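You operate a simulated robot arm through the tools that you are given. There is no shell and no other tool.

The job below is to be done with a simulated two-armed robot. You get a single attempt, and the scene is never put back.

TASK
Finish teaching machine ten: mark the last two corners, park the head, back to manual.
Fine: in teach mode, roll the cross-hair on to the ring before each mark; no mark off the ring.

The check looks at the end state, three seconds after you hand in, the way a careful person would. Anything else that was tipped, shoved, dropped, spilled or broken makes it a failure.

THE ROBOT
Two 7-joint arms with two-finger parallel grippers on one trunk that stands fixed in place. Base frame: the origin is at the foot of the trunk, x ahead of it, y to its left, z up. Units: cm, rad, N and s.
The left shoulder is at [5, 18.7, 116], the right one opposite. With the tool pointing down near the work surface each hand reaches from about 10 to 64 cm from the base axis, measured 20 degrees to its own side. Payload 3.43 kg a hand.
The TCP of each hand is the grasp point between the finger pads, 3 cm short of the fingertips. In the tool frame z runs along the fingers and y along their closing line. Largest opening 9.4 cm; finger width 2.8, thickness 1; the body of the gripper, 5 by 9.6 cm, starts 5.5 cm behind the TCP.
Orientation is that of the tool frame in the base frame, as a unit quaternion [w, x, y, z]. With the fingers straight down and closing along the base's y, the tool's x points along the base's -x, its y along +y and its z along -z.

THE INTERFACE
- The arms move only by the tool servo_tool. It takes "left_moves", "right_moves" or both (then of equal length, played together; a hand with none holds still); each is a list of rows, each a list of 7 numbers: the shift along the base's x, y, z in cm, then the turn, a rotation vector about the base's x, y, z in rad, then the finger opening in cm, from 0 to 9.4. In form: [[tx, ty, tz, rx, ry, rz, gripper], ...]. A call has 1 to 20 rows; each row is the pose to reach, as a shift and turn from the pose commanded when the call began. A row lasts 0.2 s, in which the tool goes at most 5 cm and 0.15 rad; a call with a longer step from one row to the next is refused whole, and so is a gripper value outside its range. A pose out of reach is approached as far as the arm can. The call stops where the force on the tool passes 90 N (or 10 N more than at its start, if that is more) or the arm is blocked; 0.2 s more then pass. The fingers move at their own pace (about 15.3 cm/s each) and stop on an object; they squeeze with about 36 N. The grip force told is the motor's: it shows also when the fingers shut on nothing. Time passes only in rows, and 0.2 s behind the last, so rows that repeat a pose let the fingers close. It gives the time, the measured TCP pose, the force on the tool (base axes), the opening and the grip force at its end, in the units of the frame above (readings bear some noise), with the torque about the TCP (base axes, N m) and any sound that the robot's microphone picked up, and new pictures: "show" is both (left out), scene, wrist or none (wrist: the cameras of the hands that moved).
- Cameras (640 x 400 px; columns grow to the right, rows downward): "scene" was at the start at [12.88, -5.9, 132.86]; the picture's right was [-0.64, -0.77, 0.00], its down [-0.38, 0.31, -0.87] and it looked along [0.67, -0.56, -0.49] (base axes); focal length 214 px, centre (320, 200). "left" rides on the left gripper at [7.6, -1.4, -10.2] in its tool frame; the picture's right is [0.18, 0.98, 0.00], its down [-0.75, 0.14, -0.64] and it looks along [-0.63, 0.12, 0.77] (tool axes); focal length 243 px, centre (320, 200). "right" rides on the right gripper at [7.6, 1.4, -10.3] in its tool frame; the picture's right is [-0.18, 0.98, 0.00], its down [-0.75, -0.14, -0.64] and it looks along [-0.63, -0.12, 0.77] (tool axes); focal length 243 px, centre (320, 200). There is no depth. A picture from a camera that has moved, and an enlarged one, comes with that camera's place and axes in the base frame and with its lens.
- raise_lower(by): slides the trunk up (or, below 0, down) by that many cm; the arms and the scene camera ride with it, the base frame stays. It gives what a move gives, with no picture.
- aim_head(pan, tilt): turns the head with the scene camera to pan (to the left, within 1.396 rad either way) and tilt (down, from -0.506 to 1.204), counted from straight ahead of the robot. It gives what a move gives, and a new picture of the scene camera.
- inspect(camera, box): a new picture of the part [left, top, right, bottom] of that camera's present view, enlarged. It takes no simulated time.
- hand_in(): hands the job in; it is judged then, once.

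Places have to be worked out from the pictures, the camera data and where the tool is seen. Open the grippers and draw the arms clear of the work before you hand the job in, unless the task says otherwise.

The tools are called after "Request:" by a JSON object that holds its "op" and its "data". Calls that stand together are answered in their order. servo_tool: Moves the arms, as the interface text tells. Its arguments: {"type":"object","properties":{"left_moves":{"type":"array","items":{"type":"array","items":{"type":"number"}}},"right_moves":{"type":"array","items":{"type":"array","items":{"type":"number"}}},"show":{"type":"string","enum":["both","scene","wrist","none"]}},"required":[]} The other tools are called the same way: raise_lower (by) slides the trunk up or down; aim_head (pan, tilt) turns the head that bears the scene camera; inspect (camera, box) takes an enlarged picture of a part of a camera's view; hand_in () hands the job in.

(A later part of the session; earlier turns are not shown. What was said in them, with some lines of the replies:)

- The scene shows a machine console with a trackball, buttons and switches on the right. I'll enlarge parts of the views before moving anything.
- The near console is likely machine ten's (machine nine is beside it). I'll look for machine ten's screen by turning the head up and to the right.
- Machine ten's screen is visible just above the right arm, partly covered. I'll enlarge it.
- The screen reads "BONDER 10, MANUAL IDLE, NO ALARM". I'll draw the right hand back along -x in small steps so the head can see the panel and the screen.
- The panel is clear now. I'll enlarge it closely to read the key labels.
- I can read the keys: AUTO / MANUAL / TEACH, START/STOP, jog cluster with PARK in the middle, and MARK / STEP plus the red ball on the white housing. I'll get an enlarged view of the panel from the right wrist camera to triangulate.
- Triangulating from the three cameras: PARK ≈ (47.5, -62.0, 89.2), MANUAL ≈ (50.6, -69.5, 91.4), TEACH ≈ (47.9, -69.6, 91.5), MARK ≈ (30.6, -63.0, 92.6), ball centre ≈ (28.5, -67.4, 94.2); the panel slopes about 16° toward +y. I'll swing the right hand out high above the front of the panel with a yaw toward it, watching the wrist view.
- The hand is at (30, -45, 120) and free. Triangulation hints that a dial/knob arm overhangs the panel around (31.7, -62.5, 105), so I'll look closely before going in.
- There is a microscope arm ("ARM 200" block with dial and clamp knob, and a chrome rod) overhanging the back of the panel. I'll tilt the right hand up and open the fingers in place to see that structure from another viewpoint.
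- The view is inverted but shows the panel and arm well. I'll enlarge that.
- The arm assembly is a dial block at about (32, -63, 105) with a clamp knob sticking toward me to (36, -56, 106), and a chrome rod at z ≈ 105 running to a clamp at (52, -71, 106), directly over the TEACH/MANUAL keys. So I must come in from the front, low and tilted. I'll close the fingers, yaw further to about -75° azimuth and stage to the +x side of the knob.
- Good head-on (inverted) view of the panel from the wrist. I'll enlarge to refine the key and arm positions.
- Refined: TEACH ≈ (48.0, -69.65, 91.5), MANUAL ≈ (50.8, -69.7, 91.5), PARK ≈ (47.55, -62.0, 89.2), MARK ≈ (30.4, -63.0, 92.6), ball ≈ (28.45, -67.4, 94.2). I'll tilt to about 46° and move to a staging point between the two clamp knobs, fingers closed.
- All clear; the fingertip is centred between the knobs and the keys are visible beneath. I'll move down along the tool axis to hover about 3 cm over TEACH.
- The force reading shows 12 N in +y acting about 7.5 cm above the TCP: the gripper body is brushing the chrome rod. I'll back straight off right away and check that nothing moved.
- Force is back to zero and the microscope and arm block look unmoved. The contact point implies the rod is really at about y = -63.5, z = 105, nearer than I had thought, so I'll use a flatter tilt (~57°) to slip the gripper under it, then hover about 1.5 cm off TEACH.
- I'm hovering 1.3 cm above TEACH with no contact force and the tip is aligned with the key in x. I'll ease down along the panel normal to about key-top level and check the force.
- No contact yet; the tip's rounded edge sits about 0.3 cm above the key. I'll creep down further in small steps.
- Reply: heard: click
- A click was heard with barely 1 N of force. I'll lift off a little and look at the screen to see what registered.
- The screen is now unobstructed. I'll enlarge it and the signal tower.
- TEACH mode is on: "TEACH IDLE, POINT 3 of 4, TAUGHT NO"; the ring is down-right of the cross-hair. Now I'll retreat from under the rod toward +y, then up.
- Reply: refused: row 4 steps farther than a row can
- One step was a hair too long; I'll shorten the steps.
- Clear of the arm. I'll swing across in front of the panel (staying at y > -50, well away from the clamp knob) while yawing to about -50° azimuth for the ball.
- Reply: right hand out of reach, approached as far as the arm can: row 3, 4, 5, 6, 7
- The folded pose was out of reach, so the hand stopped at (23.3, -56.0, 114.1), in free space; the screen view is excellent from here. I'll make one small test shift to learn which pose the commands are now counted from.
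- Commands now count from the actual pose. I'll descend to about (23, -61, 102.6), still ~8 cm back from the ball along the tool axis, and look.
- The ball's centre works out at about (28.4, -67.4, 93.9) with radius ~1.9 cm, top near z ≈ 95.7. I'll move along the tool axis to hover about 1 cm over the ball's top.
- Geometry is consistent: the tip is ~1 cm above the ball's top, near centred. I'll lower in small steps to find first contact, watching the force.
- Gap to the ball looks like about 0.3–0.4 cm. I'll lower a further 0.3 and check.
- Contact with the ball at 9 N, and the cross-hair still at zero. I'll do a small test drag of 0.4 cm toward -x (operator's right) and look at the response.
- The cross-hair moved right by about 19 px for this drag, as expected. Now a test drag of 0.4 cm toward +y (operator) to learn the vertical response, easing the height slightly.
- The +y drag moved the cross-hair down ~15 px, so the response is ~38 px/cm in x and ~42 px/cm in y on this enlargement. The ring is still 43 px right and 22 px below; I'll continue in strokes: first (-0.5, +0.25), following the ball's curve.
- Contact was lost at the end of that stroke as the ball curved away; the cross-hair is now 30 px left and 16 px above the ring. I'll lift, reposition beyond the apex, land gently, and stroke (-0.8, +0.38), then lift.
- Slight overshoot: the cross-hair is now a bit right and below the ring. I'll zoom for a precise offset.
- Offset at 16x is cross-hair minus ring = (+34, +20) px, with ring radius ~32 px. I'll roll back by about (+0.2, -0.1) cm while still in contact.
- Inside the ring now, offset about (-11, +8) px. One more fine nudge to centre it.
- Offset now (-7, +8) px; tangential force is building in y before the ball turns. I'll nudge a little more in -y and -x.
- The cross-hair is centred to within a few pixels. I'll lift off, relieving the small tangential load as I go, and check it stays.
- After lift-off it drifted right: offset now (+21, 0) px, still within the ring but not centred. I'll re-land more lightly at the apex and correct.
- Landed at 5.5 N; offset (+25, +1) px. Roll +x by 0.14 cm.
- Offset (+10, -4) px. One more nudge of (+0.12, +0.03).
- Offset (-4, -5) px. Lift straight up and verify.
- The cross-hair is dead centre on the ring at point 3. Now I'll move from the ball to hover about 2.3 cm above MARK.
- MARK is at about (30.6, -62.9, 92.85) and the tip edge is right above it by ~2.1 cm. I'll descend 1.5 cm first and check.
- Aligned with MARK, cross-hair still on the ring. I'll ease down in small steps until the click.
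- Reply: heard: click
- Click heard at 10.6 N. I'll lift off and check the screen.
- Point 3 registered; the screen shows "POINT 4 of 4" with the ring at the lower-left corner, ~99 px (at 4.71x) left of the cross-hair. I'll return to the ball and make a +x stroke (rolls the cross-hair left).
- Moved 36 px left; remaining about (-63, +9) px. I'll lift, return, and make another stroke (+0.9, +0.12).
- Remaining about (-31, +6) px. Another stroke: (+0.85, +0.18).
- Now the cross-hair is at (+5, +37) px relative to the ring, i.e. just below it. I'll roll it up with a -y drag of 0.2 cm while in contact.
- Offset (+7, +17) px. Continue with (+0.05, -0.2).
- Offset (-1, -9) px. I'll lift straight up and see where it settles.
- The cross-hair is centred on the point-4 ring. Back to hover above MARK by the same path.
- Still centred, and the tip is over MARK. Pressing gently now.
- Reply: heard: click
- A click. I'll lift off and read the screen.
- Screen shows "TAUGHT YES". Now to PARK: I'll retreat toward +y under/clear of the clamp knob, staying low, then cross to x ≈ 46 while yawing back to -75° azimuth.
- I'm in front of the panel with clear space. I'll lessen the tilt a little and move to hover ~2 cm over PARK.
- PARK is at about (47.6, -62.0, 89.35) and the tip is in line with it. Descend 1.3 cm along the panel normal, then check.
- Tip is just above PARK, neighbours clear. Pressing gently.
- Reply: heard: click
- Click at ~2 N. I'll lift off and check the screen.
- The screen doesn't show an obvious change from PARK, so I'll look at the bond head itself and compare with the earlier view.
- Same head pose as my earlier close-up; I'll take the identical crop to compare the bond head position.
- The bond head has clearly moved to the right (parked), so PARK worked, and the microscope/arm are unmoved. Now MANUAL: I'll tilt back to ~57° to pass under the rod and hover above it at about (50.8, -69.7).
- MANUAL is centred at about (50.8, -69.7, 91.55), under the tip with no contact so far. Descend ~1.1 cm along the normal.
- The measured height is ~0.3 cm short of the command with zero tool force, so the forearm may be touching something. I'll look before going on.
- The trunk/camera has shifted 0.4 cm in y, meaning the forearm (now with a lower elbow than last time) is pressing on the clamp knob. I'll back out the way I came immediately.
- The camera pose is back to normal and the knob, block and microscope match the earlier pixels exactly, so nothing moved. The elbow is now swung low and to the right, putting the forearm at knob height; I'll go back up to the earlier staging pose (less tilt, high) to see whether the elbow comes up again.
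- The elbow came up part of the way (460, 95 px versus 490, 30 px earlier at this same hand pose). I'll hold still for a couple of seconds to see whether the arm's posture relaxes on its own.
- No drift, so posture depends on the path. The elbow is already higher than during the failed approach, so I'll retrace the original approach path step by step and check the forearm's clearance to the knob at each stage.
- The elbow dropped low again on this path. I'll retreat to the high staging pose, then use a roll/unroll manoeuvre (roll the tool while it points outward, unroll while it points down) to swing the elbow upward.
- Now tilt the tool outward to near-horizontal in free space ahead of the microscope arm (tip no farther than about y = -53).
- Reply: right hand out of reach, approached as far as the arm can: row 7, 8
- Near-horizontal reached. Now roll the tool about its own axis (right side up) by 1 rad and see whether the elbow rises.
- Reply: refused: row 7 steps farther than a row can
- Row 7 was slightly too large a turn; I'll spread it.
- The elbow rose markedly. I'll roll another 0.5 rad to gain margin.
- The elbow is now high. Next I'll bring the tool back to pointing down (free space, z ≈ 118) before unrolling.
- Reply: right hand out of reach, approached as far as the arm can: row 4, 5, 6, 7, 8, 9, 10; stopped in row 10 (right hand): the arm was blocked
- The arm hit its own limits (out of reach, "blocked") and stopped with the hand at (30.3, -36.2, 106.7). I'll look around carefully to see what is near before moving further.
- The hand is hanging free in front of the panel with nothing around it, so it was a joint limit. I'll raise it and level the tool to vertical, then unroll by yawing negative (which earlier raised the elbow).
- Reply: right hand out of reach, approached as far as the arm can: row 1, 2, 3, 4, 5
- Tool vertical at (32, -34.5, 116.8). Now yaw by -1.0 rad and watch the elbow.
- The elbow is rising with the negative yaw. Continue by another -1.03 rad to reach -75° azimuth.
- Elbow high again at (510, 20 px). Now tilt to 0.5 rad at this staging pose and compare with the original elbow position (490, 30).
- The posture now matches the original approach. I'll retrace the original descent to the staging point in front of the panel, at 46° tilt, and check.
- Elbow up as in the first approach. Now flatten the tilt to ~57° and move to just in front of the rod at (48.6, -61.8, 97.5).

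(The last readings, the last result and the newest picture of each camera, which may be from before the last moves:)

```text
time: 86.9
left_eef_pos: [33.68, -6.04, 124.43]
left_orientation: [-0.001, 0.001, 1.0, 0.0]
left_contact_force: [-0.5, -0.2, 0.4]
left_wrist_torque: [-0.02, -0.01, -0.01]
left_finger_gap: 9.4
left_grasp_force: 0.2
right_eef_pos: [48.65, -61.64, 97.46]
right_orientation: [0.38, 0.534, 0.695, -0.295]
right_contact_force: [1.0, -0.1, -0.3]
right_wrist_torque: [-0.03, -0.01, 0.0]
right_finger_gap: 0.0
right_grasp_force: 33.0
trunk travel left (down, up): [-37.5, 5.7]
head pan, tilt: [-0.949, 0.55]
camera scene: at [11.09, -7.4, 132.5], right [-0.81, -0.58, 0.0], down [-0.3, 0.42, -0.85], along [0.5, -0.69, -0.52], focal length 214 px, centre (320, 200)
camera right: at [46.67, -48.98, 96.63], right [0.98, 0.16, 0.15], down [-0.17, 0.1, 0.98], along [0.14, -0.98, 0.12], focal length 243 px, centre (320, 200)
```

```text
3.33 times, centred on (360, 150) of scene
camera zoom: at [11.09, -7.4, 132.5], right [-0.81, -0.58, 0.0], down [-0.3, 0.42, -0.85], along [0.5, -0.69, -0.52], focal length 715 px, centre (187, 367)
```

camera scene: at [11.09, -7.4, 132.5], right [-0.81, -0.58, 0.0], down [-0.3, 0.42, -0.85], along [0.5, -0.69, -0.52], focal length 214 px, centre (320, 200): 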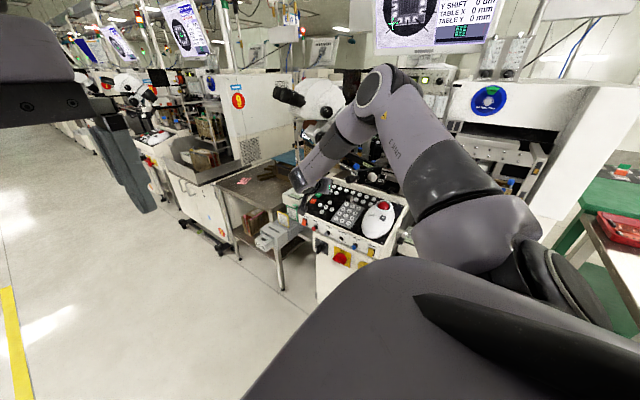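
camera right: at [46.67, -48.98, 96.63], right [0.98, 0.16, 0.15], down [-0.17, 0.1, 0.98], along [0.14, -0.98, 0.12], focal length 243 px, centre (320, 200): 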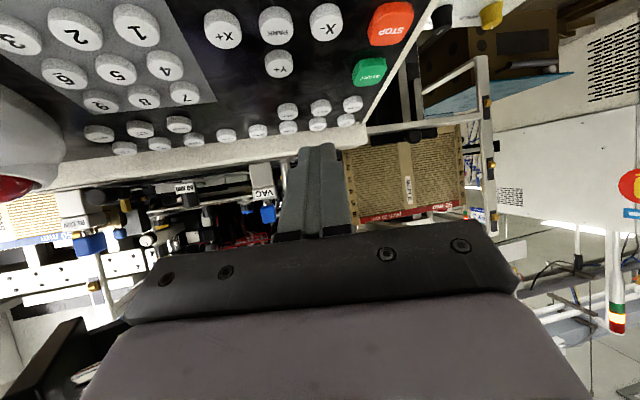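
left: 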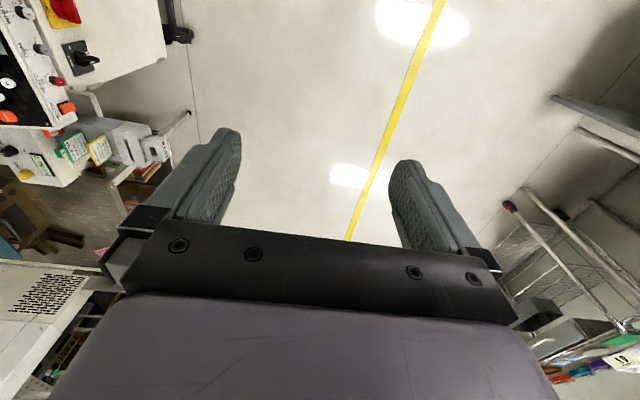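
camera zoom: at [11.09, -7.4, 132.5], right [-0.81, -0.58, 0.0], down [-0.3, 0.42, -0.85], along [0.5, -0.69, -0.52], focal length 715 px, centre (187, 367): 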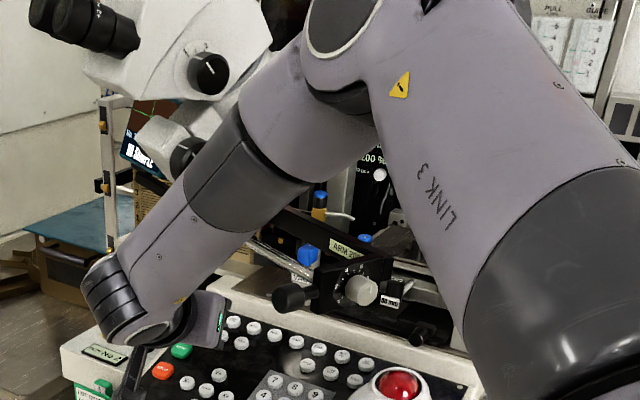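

The forearm is now well above and clear of the clamp knob. Move in to hover over MANUAL.

Request:
{"op": "servo_tool", "data": {"right_moves": [[0.9, -2.8, -1.2, 0, 0, 0, 0], [1.5, -4.6, -1.7, 0, 0, 0, 0], [1.78, -5.78, -1.97, 0, 0, 0, 0], [1.78, -5.78, -1.97, 0, 0, 0, 0]], "show": "scene"}}

Request:
{"op": "inspect", "data": {"camera": "right", "box": [240, 50, 440, 200]}}

```text
time: 87.9
left_eef_pos: [33.58, -6.04, 124.47]
left_orientation: [0.0, 0.0, 1.0, 0.0]
left_contact_force: [-0.1, 1.1, -0.2]
left_wrist_torque: [0.01, -0.01, 0.02]
left_finger_gap: 9.4
left_grasp_force: 0.1
right_eef_pos: [50.41, -67.56, 95.49]
right_orientation: [0.38, 0.534, 0.696, -0.295]
right_contact_force: [0.5, 0.0, -0.6]
right_wrist_torque: [0.04, 0.02, 0.01]
right_finger_gap: 0.0
right_grasp_force: 33.2
trunk travel left (down, up): [-37.5, 5.7]
head pan, tilt: [-0.949, 0.55]
camera scene: at [11.1, -7.42, 132.5], right [-0.81, -0.58, 0.0], down [-0.3, 0.42, -0.85], along [0.5, -0.69, -0.52], focal length 214 px, centre (320, 200)
```

scene: 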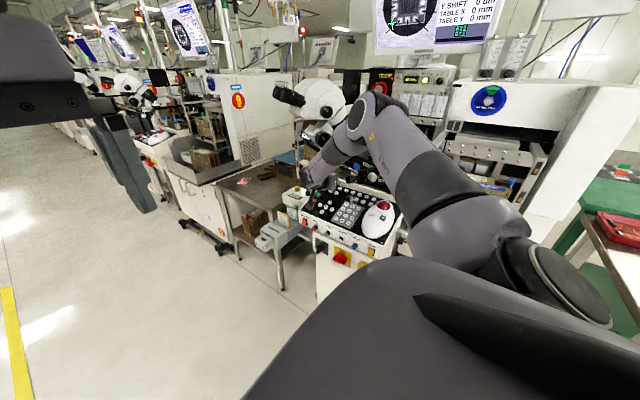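

```text
2.67 times, centred on (340, 125) of right
camera zoom: at [48.39, -54.9, 94.67], right [0.98, 0.16, 0.15], down [-0.17, 0.1, 0.98], along [0.14, -0.98, 0.12], focal length 647 px, centre (267, 400)
```

zoom: 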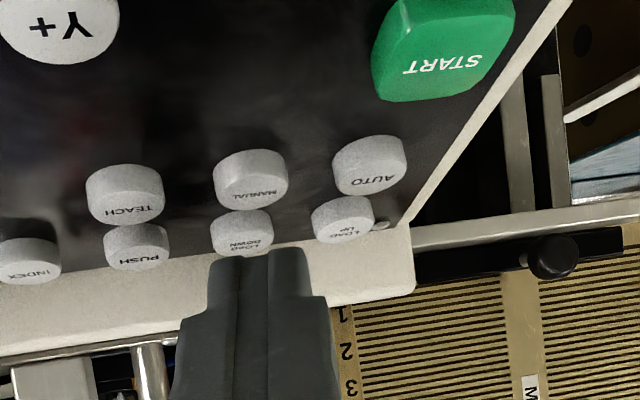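

Hovering over MANUAL with zero force and no trunk deflection. Descend about 1.1 cm along the panel normal.

Request:
{"op": "servo_tool", "data": {"right_moves": [[0, -0.16, -0.53, 0, 0, 0, 0], [0, -0.32, -1.05, 0, 0, 0, 0], [0, -0.32, -1.05, 0, 0, 0, 0]], "show": "none"}}

Request:
{"op": "inspect", "data": {"camera": "right", "box": [270, 80, 390, 160]}}

Request:
{"op": "inspect", "data": {"camera": "scene", "box": [270, 90, 450, 210]}}

```text
time: 88.7
left_eef_pos: [33.57, -6.02, 124.45]
left_orientation: [-0.001, 0.0, 1.0, 0.0]
left_contact_force: [0.0, -1.2, -0.5]
left_wrist_torque: [0.01, -0.03, 0.0]
left_finger_gap: 9.4
left_grasp_force: 0.0
right_eef_pos: [50.36, -67.73, 94.5]
right_orientation: [0.379, 0.534, 0.697, -0.294]
right_contact_force: [0.8, -0.3, -0.7]
right_wrist_torque: [-0.01, -0.01, 0.0]
right_finger_gap: 0.0
right_grasp_force: 32.6
trunk travel left (down, up): [-37.5, 5.7]
head pan, tilt: [-0.949, 0.55]
```

```text
5.00 times, centred on (330, 120) of right
camera zoom: at [48.45, -55.18, 93.64], right [0.98, 0.16, 0.15], down [-0.17, 0.1, 0.98], along [0.14, -0.98, 0.12], focal length 1213 px, centre (270, 600)
```

zoom: 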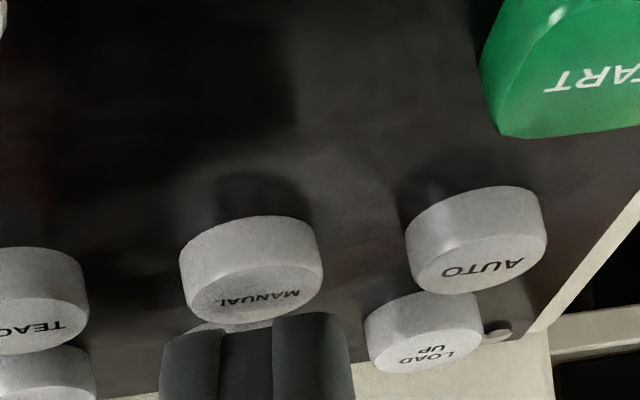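

```text
3.33 times, centred on (360, 150) of scene
camera zoom: at [11.11, -7.42, 132.5], right [-0.81, -0.58, 0.0], down [-0.3, 0.42, -0.85], along [0.5, -0.69, -0.52], focal length 715 px, centre (187, 367)
```

zoom: 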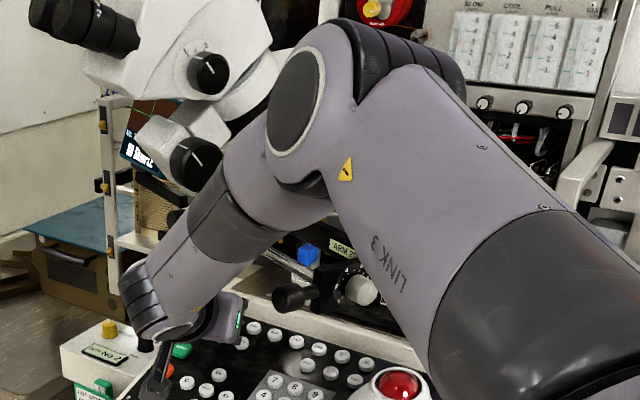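

Tracking is exact and no deflection. Now press MANUAL in small steps.

Request:
{"op": "servo_tool", "data": {"right_moves": [[0, -0.04, -0.14, 0, 0, 0, 0], [0, -0.09, -0.29, 0, 0, 0, 0], [0, -0.09, -0.29, 0, 0, 0, 0]], "show": "none"}}

```text
time: 89.5
left_eef_pos: [33.63, -6.09, 124.49]
left_orientation: [-0.001, 0.0, 1.0, 0.0]
left_contact_force: [0.2, 0.1, 0.9]
left_wrist_torque: [-0.01, 0.01, 0.01]
left_finger_gap: 9.4
left_grasp_force: 0.1
right_eef_pos: [50.31, -67.9, 94.31]
right_orientation: [0.38, 0.534, 0.695, -0.295]
right_contact_force: [-0.1, 1.6, 0.4]
right_wrist_torque: [-0.02, -0.02, -0.01]
right_finger_gap: 0.0
right_grasp_force: 33.0
trunk travel left (down, up): [-37.5, 5.7]
head pan, tilt: [-0.949, 0.55]
heard: click
```

Click. I'll lift off gently and check the screen.

Request:
{"op": "servo_tool", "data": {"right_moves": [[0, 0.15, 0.5, 0, 0, 0, 0], [0, 0.35, 1.2, 0, 0, 0, 0], [0, 0.35, 1.2, 0, 0, 0, 0]], "show": "none"}}

Request:
{"op": "aim_head", "data": {"pan": -1.2, "tilt": 0.05}}

Request:
{"op": "inspect", "data": {"camera": "scene", "box": [290, 110, 390, 195]}}

```text
time: 90.3
left_eef_pos: [33.71, -6.16, 124.47]
left_orientation: [0.0, 0.0, 1.0, 0.0]
left_contact_force: [-0.6, 0.2, 0.8]
left_wrist_torque: [0.0, 0.01, 0.03]
left_finger_gap: 9.41
left_grasp_force: 0.1
right_eef_pos: [50.32, -67.64, 95.43]
right_orientation: [0.378, 0.534, 0.696, -0.294]
right_contact_force: [-1.0, -0.3, 0.1]
right_wrist_torque: [-0.03, 0.02, 0.02]
right_finger_gap: 0.0
right_grasp_force: 33.0
trunk travel left (down, up): [-37.5, 5.7]
head pan, tilt: [-0.949, 0.55]
```

```text
time: 91.2
left_eef_pos: [33.58, -6.05, 124.48]
left_orientation: [0.0, 0.0, 1.0, 0.0]
left_contact_force: [-0.5, 0.0, 0.1]
left_wrist_torque: [-0.01, 0.02, 0.03]
left_finger_gap: 9.39
left_grasp_force: 0.0
right_eef_pos: [50.37, -67.65, 95.47]
right_orientation: [0.38, 0.533, 0.696, -0.294]
right_contact_force: [-0.7, -0.3, 0.3]
right_wrist_torque: [-0.01, 0.0, 0.0]
right_finger_gap: 0.02
right_grasp_force: 33.5
trunk travel left (down, up): [-37.5, 5.7]
head pan, tilt: [-1.201, 0.051]
camera scene: at [9.18, -8.62, 137.1], right [-0.93, -0.36, 0.0], down [-0.02, 0.05, -1.0], along [0.36, -0.93, -0.05], focal length 214 px, centre (320, 200)
```

scene: 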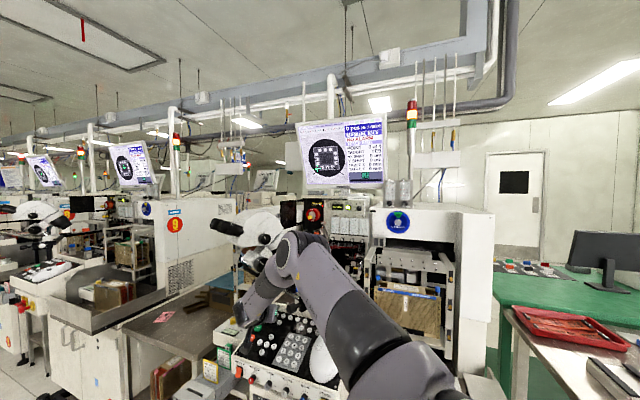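

```text
4.71 times, centred on (340, 152) of scene
camera zoom: at [9.18, -8.62, 137.1], right [-0.93, -0.36, 0.0], down [-0.02, 0.05, -1.0], along [0.36, -0.93, -0.05], focal length 1009 px, centre (226, 424)
```

zoom: 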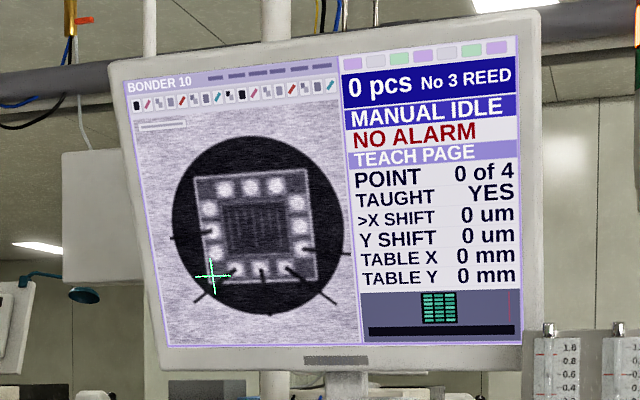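

"MANUAL IDLE, NO ALARM, TAUGHT YES". I'll retreat from under the rod along the earlier exit path.

Request:
{"op": "servo_tool", "data": {"right_moves": [[-0.3, 3, 0.6, 0, 0, 0, 0], [-1.2, 6, 2, 0, 0, 0, 0], [-2, 9, 4.5, 0, 0, 0, 0], [-3, 12, 7.5, 0, 0, 0, 0], [-4, 15.2, 10.5, 0, 0, 0, 0], [-5.5, 18.2, 13.5, 0, 0, 0, 0], [-7, 21, 16.5, 0, 0, 0, 0], [-8.5, 23.5, 20, 0, 0, 0, 0], [-9.3, 24.6, 23, 0, 0, 0, 0], [-9.3, 24.6, 23, 0, 0, 0, 0]], "show": "both"}}

Request:
{"op": "inspect", "data": {"camera": "scene", "box": [230, 190, 390, 310]}}

```text
time: 93.4
left_eef_pos: [33.67, -6.12, 124.52]
left_orientation: [0.0, 0.0, 1.0, 0.0]
left_contact_force: [-0.3, 0.4, 0.3]
left_wrist_torque: [0.01, 0.04, -0.03]
left_finger_gap: 9.42
left_grasp_force: 0.1
right_eef_pos: [41.1, -42.98, 118.52]
right_orientation: [0.38, 0.534, 0.696, -0.295]
right_contact_force: [0.0, 0.2, -0.6]
right_wrist_torque: [-0.01, 0.01, 0.0]
right_finger_gap: 0.0
right_grasp_force: 33.6
trunk travel left (down, up): [-37.5, 5.7]
head pan, tilt: [-1.201, 0.051]
camera scene: at [9.19, -8.63, 137.1], right [-0.93, -0.36, 0.0], down [-0.02, 0.05, -1.0], along [0.36, -0.93, -0.05], focal length 214 px, centre (320, 200)
camera right: at [39.11, -30.27, 117.62], right [0.98, 0.16, 0.15], down [-0.17, 0.1, 0.98], along [0.14, -0.98, 0.12], focal length 243 px, centre (320, 200)
```

scene: 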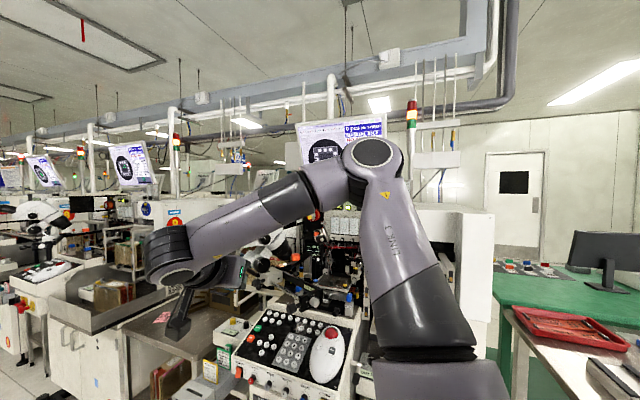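
right: 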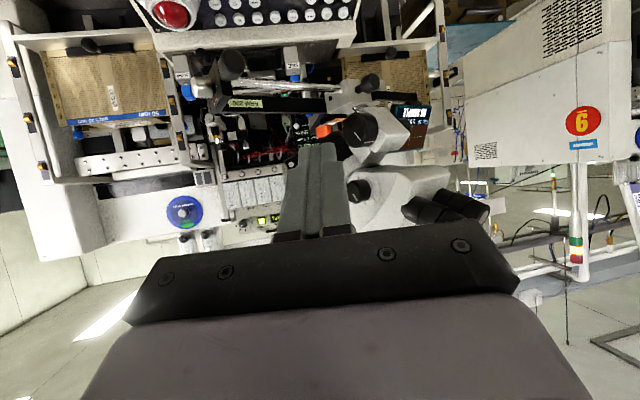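

```text
3.33 times, centred on (310, 250) of scene
camera zoom: at [9.19, -8.63, 137.1], right [-0.93, -0.36, 0.0], down [-0.02, 0.05, -1.0], along [0.36, -0.93, -0.05], focal length 715 px, centre (353, 33)
```

zoom: 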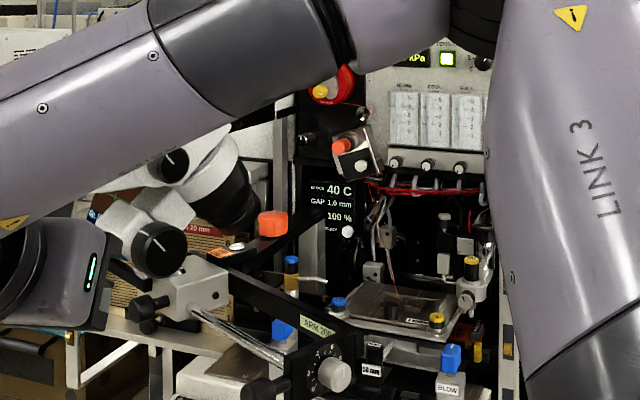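

The hand is out at (41, -43, 118.5) and the bond head is still in its parked position. Now I'll return the right hand upright, back toward its starting place, and open the fingers there.

Request:
{"op": "servo_tool", "data": {"right_moves": [[-0.5, 0.5, 0.3, 0.137, 0.037, 0, 0], [-1, 1, 0.6, 0.274, 0.074, 0, 0], [-1.5, 1.5, 0.9, 0.411, 0.11, 0, 0], [-2, 2, 1.2, 0.548, 0.147, 0, 0], [-2.5, 2.5, 1.5, 0.685, 0.184, 0, 0], [-3, 3, 1.8, 0.822, 0.22, 0, 0], [-3.5, 3, 2, 0.961, 0.2575, 0, 0], [-3.5, 3, 2, 0.961, 0.2575, 0, 0]], "show": "none"}}

Request:
{"op": "servo_tool", "data": {"right_moves": [[-1.5, 0.5, 0, 0, 0, 0.14, 0], [-3, 1, 0, 0, 0, 0.28, 0], [-4.5, 1.5, 0, 0, 0, 0.42, 0], [-6, 2, 0, 0, 0, 0.56, 0], [-7.5, 2.5, 0, 0, 0, 0.7, 0], [-9, 3, 0, 0, 0, 0.84, 0], [-10.5, 3.5, 0, 0, 0, 0.98, 4], [-12, 4.5, 0, 0, 0, 1.12, 8], [-14, 5.5, 0, 0, 0, 1.26, 9.4], [-15, 6, 0, 0, 0, 1.309, 9.4], [-15, 6, 0, 0, 0, 1.309, 9.4]], "show": "both"}}

```text
time: 95.2
left_eef_pos: [33.72, -6.11, 124.35]
left_orientation: [0.0, 0.0, 1.0, 0.0]
left_contact_force: [0.2, -0.1, 0.3]
left_wrist_torque: [0.02, -0.05, 0.03]
left_finger_gap: 9.41
left_grasp_force: 0.2
right_eef_pos: [37.49, -40.04, 120.64]
right_orientation: [0.001, 0.608, 0.794, -0.003]
right_contact_force: [-0.1, 0.7, -0.4]
right_wrist_torque: [0.02, -0.02, -0.01]
right_finger_gap: 0.0
right_grasp_force: 32.8
trunk travel left (down, up): [-37.5, 5.7]
head pan, tilt: [-1.201, 0.051]
```

```text
time: 97.6
left_eef_pos: [33.59, -6.19, 124.45]
left_orientation: [0.0, 0.0, 1.0, 0.0]
left_contact_force: [0.0, 0.2, 0.2]
left_wrist_torque: [-0.01, 0.06, 0.01]
left_finger_gap: 9.4
left_grasp_force: 0.1
right_eef_pos: [22.54, -33.84, 120.48]
right_orientation: [0.004, -0.002, 1.0, -0.002]
right_contact_force: [-0.1, -0.1, 0.4]
right_wrist_torque: [-0.02, 0.0, -0.04]
right_finger_gap: 9.42
right_grasp_force: 0.1
trunk travel left (down, up): [-37.5, 5.7]
head pan, tilt: [-1.201, 0.051]
camera scene: at [9.18, -8.62, 137.11], right [-0.93, -0.36, 0.0], down [-0.02, 0.05, -1.0], along [0.36, -0.93, -0.05], focal length 214 px, centre (320, 200)
camera right: at [14.82, -32.42, 130.64], right [0.18, 0.98, 0.0], down [0.75, -0.13, 0.65], along [0.64, -0.12, -0.76], focal length 243 px, centre (320, 200)
```

scene: 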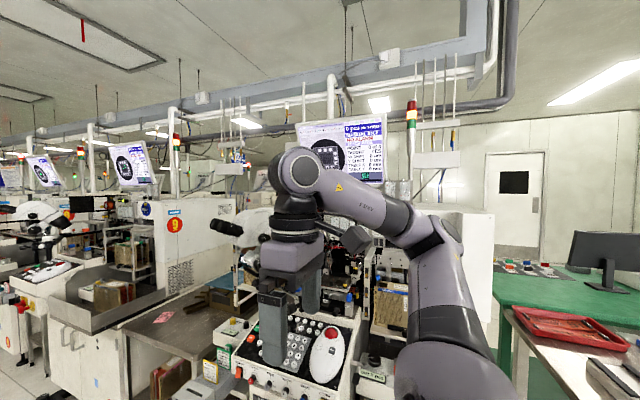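
right: 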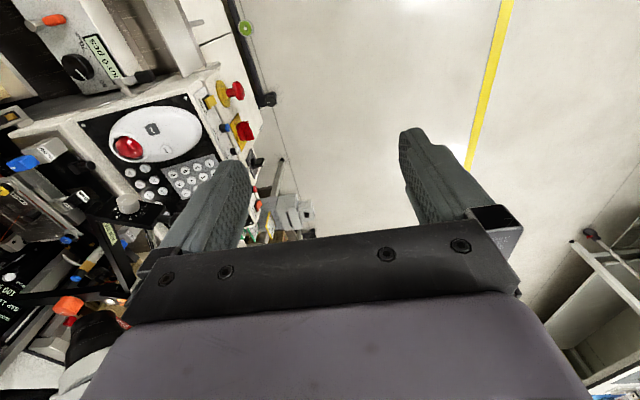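

The hand is back at its starting place with fingers open. I'll draw it a little farther back and take a final look at the screen and the machine.

Request:
{"op": "servo_tool", "data": {"right_moves": [[-3, 0.5, 0, 0, 0, 0, 9.4], [-6, 1, 0, 0, 0, 0, 9.4], [-9, 1.5, 0, 0, 0, 0, 9.4], [-10, 2, 0, 0, 0, 0, 9.4]], "show": "scene"}}

Request:
{"op": "inspect", "data": {"camera": "scene", "box": [290, 110, 390, 195]}}

Request:
{"op": "inspect", "data": {"camera": "scene", "box": [210, 190, 400, 330]}}

Request:
{"op": "inspect", "data": {"camera": "scene", "box": [220, 300, 400, 400]}}

```text
time: 98.6
left_eef_pos: [33.53, -6.14, 124.53]
left_orientation: [0.0, 0.0, 1.0, 0.0]
left_contact_force: [-0.5, 0.5, 0.0]
left_wrist_torque: [-0.03, 0.02, -0.03]
left_finger_gap: 9.42
left_grasp_force: 0.1
right_eef_pos: [12.46, -32.04, 120.55]
right_orientation: [0.003, -0.002, 1.0, -0.003]
right_contact_force: [0.4, 0.4, -0.3]
right_wrist_torque: [-0.03, -0.01, 0.03]
right_finger_gap: 9.4
right_grasp_force: 0.1
trunk travel left (down, up): [-37.5, 5.7]
head pan, tilt: [-1.201, 0.051]
camera scene: at [9.18, -8.62, 137.11], right [-0.93, -0.36, 0.0], down [-0.02, 0.05, -1.0], along [0.36, -0.93, -0.05], focal length 214 px, centre (320, 200)
```

scene: 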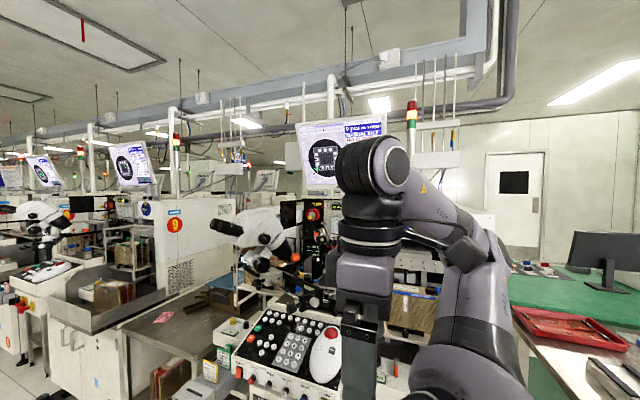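

```text
4.71 times, centred on (340, 152) of scene
camera zoom: at [9.18, -8.62, 137.11], right [-0.93, -0.36, 0.0], down [-0.02, 0.05, -1.0], along [0.36, -0.93, -0.05], focal length 1009 px, centre (226, 424)
```

zoom: 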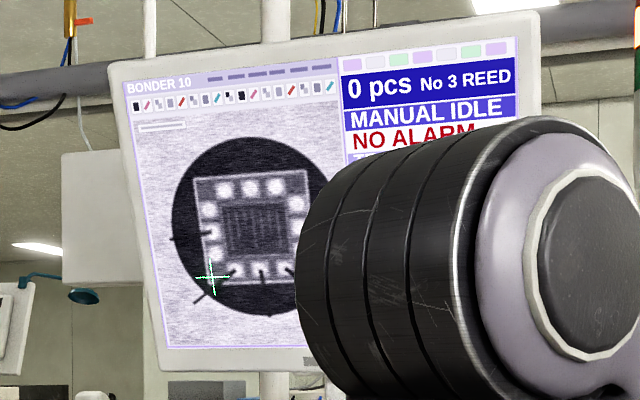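

```text
2.86 times, centred on (305, 260) of scene
camera zoom: at [9.18, -8.62, 137.11], right [-0.93, -0.36, 0.0], down [-0.02, 0.05, -1.0], along [0.36, -0.93, -0.05], focal length 613 px, centre (363, 29)
```

zoom: 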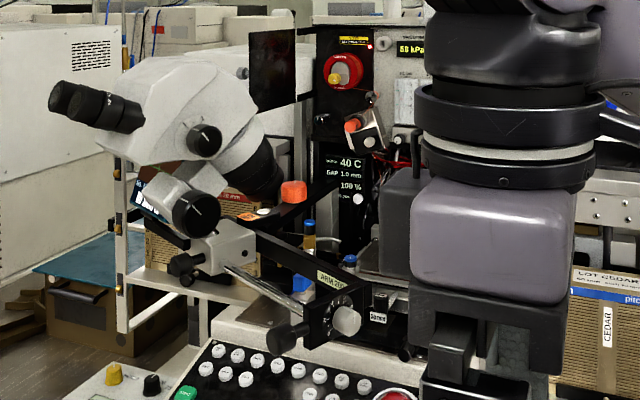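

```text
3.56 times, centred on (310, 350) of scene
camera zoom: at [9.18, -8.62, 137.11], right [-0.93, -0.36, 0.0], down [-0.02, 0.05, -1.0], along [0.36, -0.93, -0.05], focal length 763 px, centre (356, -333)
```

zoom: 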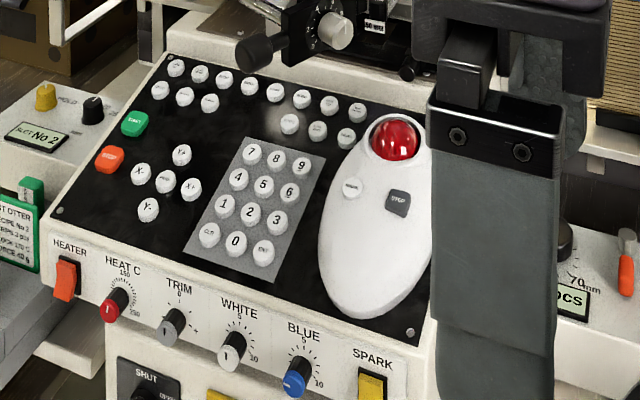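

The screen reads "MANUAL IDLE, NO ALARM" and the last clear view of it showed "TAUGHT YES". The head is parked, and the panel, microscope and knobs look as they did at the start. Both grippers are open and clear of the work, so I'm handing in.

Request:
{"op": "hand_in", "data": {}}

```text
The job is handed in.
```

I finished teaching machine ten and handed the job in. The last two corners are marked, the head is parked, and the machine is back in manual.

- **Corners:** In teach mode I rolled the cross-hair to within a few pixels of the centre of the ring before each mark. Point 3 was accepted and the screen moved on to point 4. After the second mark it showed "TAUGHT YES".
- **Park:** The screen doesn't show parking, but the camera view shows the bond head moved over to the right after I pressed PARK. It was still there on my last clear view of it.
- **End state:** The screen reads "MANUAL IDLE, NO ALARM". It was still on the teach page when I pressed MANUAL, although it started on the run page; I left it there because you didn't ask for it to be changed.
- **Contacts:** The gripper brushed the microscope's chrome rod once (about 12 N). Later the forearm appears to have pressed on the microscope arm's clamp knob. I backed off at once both times, and before-and-after pictures show nothing moved.

Both grippers are open and drawn clear of the machine.
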